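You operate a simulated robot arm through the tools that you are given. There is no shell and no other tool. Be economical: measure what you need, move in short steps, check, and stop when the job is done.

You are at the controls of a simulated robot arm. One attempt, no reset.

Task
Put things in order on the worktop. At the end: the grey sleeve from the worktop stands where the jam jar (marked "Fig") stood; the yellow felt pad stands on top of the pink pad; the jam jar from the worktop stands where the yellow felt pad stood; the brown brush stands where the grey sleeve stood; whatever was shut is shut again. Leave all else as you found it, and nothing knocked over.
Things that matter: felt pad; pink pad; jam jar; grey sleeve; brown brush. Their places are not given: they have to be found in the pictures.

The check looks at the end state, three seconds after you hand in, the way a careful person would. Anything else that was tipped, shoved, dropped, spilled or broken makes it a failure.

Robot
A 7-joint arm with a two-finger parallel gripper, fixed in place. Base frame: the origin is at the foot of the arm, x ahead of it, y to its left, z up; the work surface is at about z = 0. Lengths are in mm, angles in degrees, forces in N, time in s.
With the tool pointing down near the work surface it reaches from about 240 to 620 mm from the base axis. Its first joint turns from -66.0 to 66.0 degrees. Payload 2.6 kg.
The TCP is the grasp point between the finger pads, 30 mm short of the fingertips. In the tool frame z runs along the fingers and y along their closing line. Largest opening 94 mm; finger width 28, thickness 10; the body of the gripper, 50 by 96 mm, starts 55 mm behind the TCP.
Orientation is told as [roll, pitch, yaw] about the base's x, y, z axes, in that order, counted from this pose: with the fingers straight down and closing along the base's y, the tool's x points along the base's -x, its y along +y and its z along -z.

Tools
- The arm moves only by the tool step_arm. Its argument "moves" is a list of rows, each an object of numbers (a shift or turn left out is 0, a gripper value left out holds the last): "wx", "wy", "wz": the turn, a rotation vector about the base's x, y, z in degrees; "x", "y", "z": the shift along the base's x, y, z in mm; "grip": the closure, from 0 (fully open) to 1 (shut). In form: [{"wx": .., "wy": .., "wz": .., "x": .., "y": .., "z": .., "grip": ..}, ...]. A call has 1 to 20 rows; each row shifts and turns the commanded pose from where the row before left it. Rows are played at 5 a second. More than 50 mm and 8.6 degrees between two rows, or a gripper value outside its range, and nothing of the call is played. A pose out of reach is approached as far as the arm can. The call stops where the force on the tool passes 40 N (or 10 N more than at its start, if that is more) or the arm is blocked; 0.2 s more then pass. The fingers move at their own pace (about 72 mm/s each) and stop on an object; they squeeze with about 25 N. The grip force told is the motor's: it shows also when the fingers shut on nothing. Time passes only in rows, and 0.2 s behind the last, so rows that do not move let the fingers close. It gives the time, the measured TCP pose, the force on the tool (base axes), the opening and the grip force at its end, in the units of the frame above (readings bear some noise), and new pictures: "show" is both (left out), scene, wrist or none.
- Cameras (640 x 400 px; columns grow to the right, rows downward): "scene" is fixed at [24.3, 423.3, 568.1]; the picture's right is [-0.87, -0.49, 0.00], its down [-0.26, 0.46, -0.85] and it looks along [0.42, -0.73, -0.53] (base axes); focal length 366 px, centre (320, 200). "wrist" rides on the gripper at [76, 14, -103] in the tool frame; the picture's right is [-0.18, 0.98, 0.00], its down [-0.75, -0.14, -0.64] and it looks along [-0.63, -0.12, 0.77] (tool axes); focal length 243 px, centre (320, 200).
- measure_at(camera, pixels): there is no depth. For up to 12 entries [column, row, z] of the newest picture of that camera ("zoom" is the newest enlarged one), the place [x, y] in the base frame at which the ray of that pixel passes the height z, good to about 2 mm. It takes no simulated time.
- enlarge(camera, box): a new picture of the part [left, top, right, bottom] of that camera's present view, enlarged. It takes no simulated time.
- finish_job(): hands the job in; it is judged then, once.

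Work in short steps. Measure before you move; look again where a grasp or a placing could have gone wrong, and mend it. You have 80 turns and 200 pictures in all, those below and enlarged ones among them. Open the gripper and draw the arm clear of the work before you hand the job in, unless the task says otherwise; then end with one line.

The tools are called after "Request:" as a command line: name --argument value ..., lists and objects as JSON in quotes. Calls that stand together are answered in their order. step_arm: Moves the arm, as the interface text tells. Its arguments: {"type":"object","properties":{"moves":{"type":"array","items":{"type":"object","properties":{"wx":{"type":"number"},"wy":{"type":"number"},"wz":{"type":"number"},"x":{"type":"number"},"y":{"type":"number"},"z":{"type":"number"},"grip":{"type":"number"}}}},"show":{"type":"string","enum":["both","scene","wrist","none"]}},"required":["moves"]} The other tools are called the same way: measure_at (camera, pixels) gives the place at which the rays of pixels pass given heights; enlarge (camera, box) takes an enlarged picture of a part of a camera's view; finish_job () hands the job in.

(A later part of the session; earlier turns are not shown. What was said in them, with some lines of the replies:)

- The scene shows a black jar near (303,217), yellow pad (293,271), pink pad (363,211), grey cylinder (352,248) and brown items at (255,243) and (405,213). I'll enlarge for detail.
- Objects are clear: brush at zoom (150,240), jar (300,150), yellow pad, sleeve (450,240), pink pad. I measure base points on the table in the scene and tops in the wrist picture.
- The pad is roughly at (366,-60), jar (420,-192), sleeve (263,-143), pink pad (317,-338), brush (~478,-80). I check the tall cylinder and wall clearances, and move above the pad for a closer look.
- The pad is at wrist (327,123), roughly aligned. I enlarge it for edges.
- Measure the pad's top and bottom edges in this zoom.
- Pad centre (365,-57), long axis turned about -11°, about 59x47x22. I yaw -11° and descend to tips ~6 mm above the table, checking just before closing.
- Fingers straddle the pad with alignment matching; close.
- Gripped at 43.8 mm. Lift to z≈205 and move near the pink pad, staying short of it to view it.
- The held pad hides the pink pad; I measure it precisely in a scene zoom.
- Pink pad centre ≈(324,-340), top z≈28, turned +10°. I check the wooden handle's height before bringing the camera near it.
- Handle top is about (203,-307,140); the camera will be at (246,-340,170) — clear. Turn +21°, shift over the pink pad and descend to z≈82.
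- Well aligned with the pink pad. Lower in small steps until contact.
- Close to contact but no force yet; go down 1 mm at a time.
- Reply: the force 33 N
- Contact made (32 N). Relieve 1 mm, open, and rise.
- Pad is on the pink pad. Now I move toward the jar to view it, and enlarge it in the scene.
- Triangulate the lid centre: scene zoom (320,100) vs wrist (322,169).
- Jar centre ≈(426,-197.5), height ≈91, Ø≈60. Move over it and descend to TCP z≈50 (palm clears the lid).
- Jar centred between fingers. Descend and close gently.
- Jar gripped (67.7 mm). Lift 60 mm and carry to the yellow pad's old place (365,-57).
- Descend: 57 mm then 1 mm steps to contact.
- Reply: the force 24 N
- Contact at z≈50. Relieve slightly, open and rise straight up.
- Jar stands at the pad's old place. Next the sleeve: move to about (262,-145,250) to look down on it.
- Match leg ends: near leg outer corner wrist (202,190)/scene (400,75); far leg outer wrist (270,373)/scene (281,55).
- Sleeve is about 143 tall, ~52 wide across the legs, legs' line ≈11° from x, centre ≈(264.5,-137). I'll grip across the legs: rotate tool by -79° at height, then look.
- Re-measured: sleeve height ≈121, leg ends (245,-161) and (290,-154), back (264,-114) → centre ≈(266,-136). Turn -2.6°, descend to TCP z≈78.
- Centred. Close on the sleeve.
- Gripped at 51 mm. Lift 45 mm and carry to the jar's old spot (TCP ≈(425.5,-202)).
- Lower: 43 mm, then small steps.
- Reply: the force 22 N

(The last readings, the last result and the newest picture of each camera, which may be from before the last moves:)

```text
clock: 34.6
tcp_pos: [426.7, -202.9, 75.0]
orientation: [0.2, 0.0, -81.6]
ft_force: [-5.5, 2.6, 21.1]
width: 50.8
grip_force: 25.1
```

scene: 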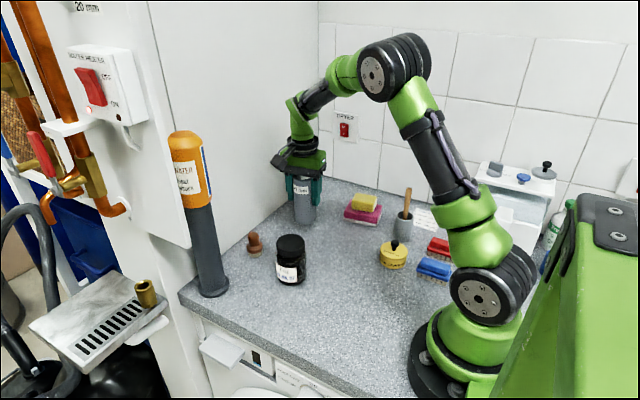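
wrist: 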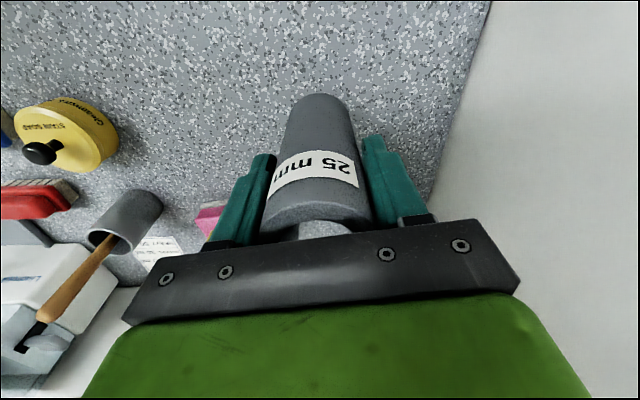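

Contact. Relieve, open, rise straight up.

Request:
step_arm --moves '[{"z": 0.7}, {"grip": 0.2}, {"grip": 0}, {}, {"z": 25}, {"z": 40}, {"z": 45}, {"z": 40}, {}]'

Request:
enlarge --camera "scene" --box '[240, 180, 368, 260]'

```text
clock: 36.6
tcp_pos: [424.9, -202.4, 225.8]
orientation: [0.0, 0.1, -81.6]
ft_force: [0.4, -0.3, 0.2]
width: 94.0
grip_force: 0.0
```

scene: 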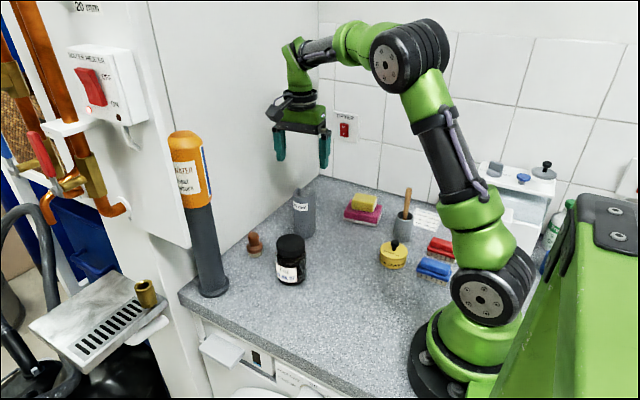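
wrist: 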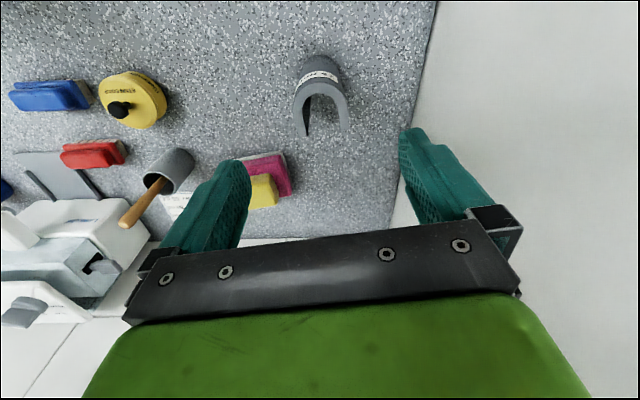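

```text
5.00 times, centred on (304, 220) of scene
```

zoom: 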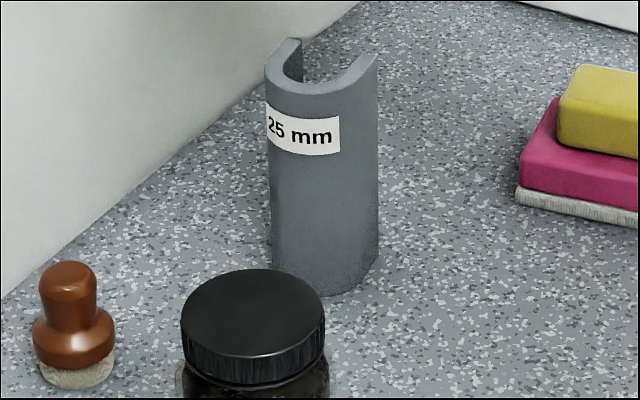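

Sleeve stands at the jar's old spot. Now rotate back and move to about (425,-80,215) to look at the brush.

Request:
step_arm --moves '[{"wz": 8.2, "y": 12}, {"wz": 8.2, "y": 12}, {"wz": 8.2, "y": 12}, {"wz": 8.2, "y": 12}, {"wz": 8.2, "y": 12}, {"wz": 8.2, "y": 12}, {"wz": 8.2, "y": 12}, {"wz": 8.2, "y": 12}, {"wz": 8.2, "y": 12}, {"wz": 7.9, "y": 14}, {}, {}]'

Request:
enlarge --camera "scene" --box '[222, 220, 302, 270]'

```text
clock: 39.2
tcp_pos: [426.0, -79.2, 226.0]
orientation: [0.1, 0.0, 0.1]
ft_force: [-0.7, 0.4, 0.1]
width: 94.2
grip_force: 0.0
```

scene: 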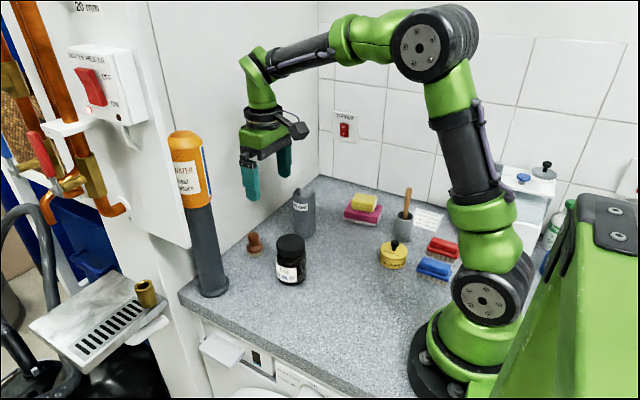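
wrist: 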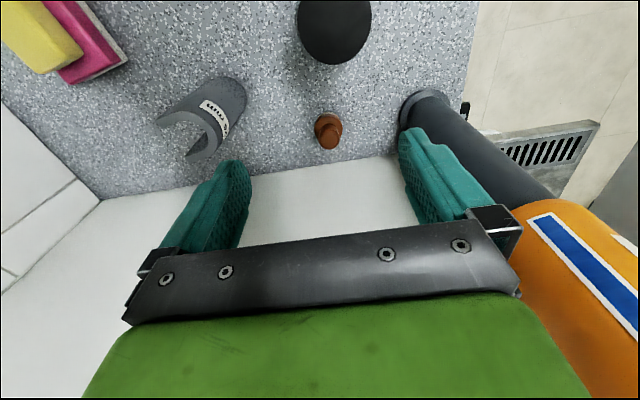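

```text
8.00 times, centred on (262, 245) of scene
```

zoom: 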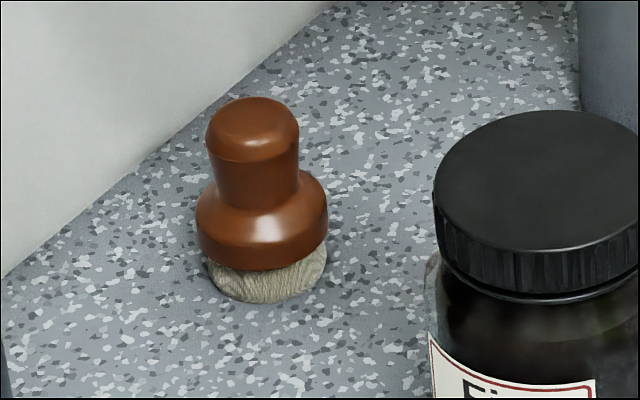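

Request:
measure_at --camera "zoom" --pixels '[[252, 118, 50], [252, 118, 60], [270, 302, 0], [207, 285, 0], [326, 270, 0], [196, 230, 20], [328, 230, 20]]'

Request:
enlarge --camera "wrist" --box '[290, 95, 370, 165]'

```text
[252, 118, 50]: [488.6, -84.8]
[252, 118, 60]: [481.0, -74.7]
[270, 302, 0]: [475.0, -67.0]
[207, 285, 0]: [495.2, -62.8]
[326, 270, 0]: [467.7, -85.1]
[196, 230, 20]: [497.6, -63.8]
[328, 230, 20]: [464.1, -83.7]
```

```text
5.71 times, centred on (330, 130) of wrist
```

zoom: 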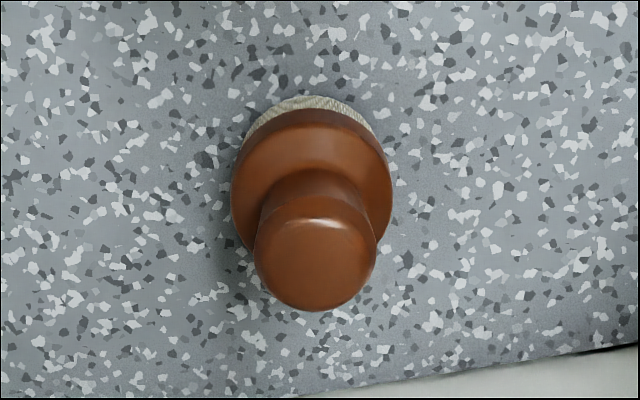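

Request:
measure_at --camera "zoom" --pixels '[[313, 245, 50], [313, 250, 60], [232, 190, 22], [392, 190, 22], [255, 245, 45], [377, 245, 45], [305, 95, 0], [345, 110, 0]]'

```text
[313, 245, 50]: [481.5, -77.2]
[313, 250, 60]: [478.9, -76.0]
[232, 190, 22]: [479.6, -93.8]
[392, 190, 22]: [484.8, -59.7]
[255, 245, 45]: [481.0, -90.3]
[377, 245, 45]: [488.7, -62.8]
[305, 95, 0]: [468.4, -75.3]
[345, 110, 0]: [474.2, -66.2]
```

Brush centre ≈(482,-76.5), knob Ø≈27, z≈30–57, flange below. I'll grip the knob with tips at z≈35 (TCP z≈65).

Request:
step_arm --moves '[{"x": 28, "y": 1.5, "z": -20}, {"x": 28, "y": 1.2, "z": -35}, {"z": -40}, {"z": -36}, {"z": -30}, {}]'

```text
clock: 40.6
tcp_pos: [483.1, -77.0, 65.0]
orientation: [-0.1, 0.0, 0.1]
ft_force: [-0.1, 0.3, 0.3]
width: 94.0
grip_force: 0.1
```

scene: 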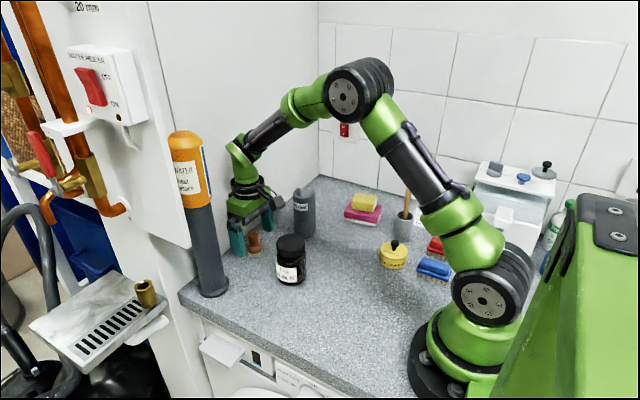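
wrist: 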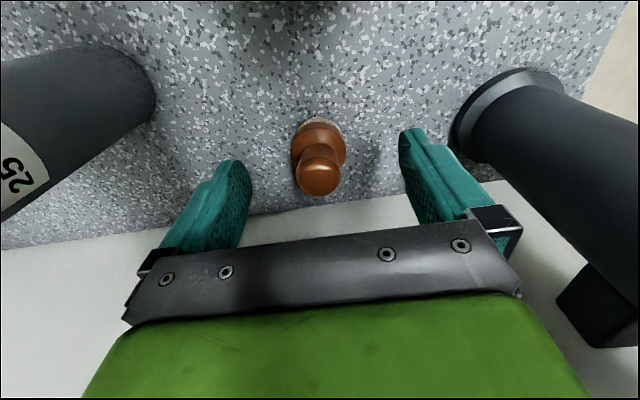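

Brush centred between fingers. Close on the knob.

Request:
step_arm --moves '[{"grip": 0.5}, {"grip": 1}, {}, {}, {}]'

Request:
enlarge --camera "scene" --box '[222, 210, 302, 270]'

```text
clock: 41.8
tcp_pos: [480.5, -77.9, 64.3]
orientation: [0.0, 0.0, 0.1]
ft_force: [1.2, -0.5, -0.3]
width: 22.5
grip_force: 24.7
```

scene: 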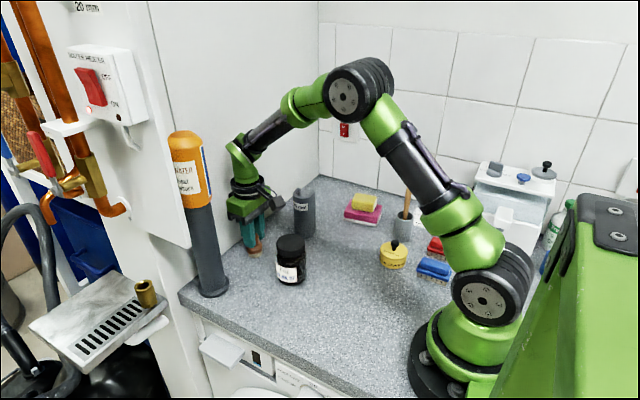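
wrist: 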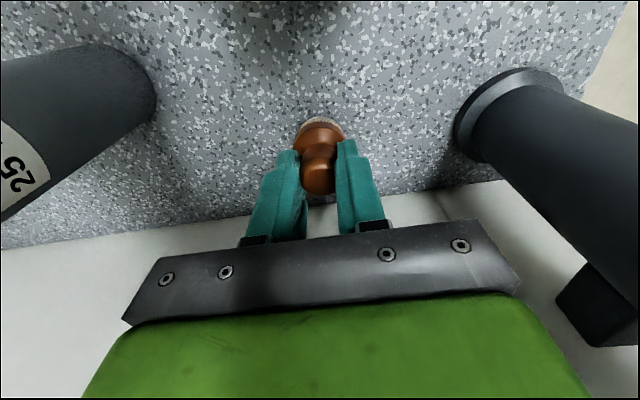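

```text
6.67 times, centred on (262, 240) of scene
```

zoom: 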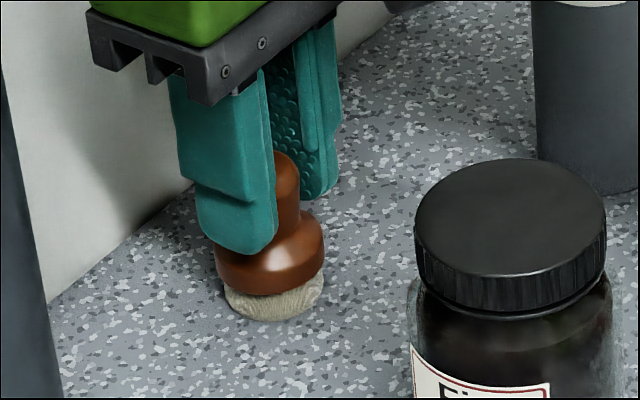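

Gripped at the waist (22.5 mm). Lift 115 mm and carry to the sleeve's old place.

Request:
step_arm --moves '[{"z": 15}, {"z": 30}, {"z": 35}, {"z": 35}, {"x": -36, "y": -10}, {"x": -36, "y": -10}, {"x": -36, "y": -10}, {"x": -36, "y": -10}, {"x": -36, "y": -10}, {"x": -35, "y": -10}, {}, {}]'

```text
clock: 44.4
tcp_pos: [267.0, -138.1, 179.7]
orientation: [0.0, 0.0, 0.1]
ft_force: [0.1, 0.0, -0.6]
width: 22.5
grip_force: 25.1
```

scene: 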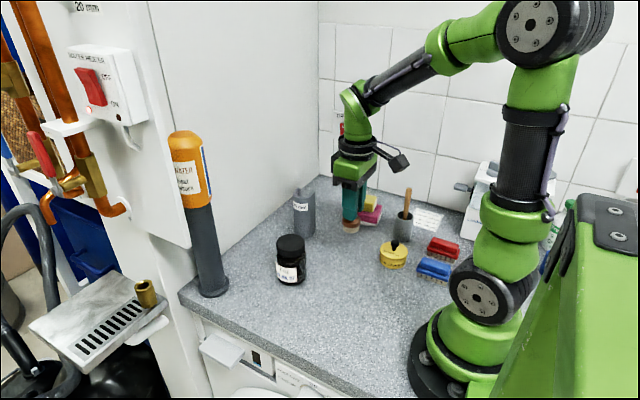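
wrist: 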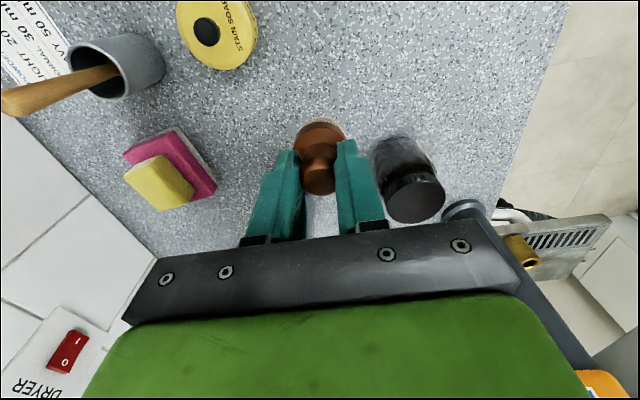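

Descend to ~68 then slow steps.

Request:
step_arm --moves '[{"z": -40, "y": 1.5}, {"z": -40}, {"z": -30}, {"z": -2}, {"z": -1}, {"z": -1}, {}]'

```text
clock: 46.0
tcp_pos: [265.8, -134.7, 66.8]
orientation: [0.0, 0.1, 0.2]
ft_force: [-0.4, 0.4, -0.6]
width: 22.5
grip_force: 24.8
```

scene: 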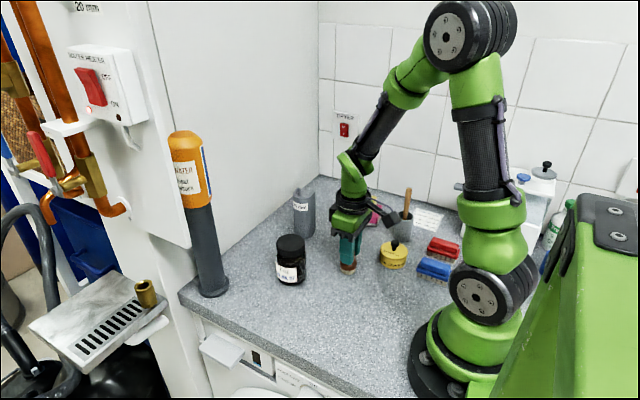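
wrist: 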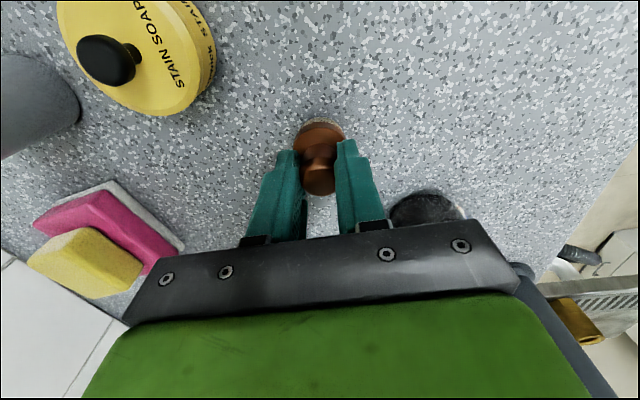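

Request:
step_arm --moves '[{"z": -1}, {"z": -1}, {"z": -1}, {}]' --show "none"

```text
clock: 47.0
tcp_pos: [267.7, -136.7, 63.7]
orientation: [-0.1, -0.3, 0.0]
ft_force: [-4.3, 2.1, 31.3]
width: 22.5
grip_force: 24.9
```

Contact at 31 N. Relieve 1 mm, open partly then fully, and rise.

Request:
step_arm --moves '[{"z": 1}, {"grip": 0.4}, {"grip": 0.3}, {}, {"z": 25}, {"z": 45}, {"z": 45}, {"z": 45}, {"y": -30, "grip": 0}, {"y": -30}, {}]'

Request:
enlarge --camera "scene" --box '[230, 170, 440, 300]'

```text
clock: 49.4
tcp_pos: [266.5, -196.8, 223.6]
orientation: [0.0, 0.0, 0.0]
ft_force: [-0.1, 0.4, 0.0]
width: 93.7
grip_force: 0.1
```

scene: 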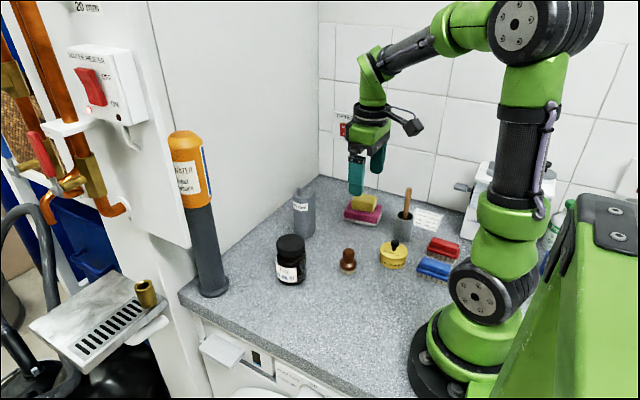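
wrist: 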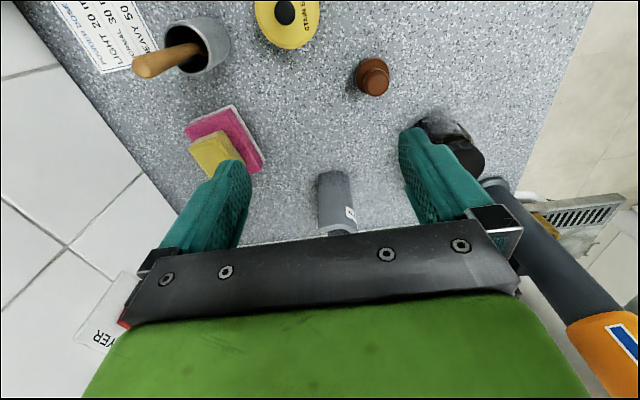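

```text
3.05 times, centred on (335, 235) of scene
```

zoom: 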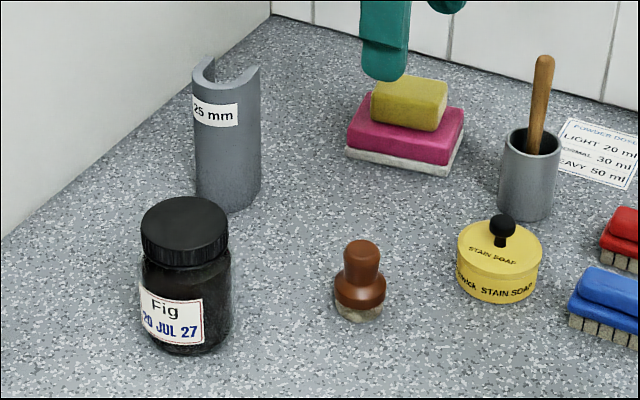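

All stand upright. Verify base positions against targets.

Request:
measure_at --camera "zoom" --pixels '[[355, 321, 0], [190, 355, 0], [228, 212, 0]]'

Request:
step_arm --moves '[{"z": 40}, {"z": 40}, {}]' --show "scene"

```text
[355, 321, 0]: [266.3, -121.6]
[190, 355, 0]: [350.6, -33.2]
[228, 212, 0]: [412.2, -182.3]
```

```text
clock: 50.2
tcp_pos: [266.4, -196.2, 304.1]
orientation: [0.0, -0.1, 0.1]
ft_force: [-1.0, -0.5, 0.4]
width: 93.8
grip_force: 0.1
```

scene: 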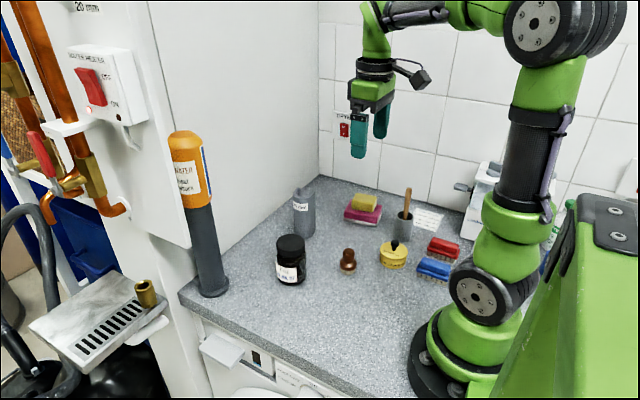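

Bases back out to jar ≈(367,-60), brush ≈(270,-137), sleeve ≈(424,-200), all on their targets; gripper open and clear. Handing in.

Request:
finish_job

```text
The job is handed in.
```

The job is handed in: the yellow pad is on the pink pad, the jam jar is where the yellow pad stood, the grey sleeve is where the jar stood, and the brown brush is where the sleeve stood. Nothing was knocked over and nothing shut was opened.
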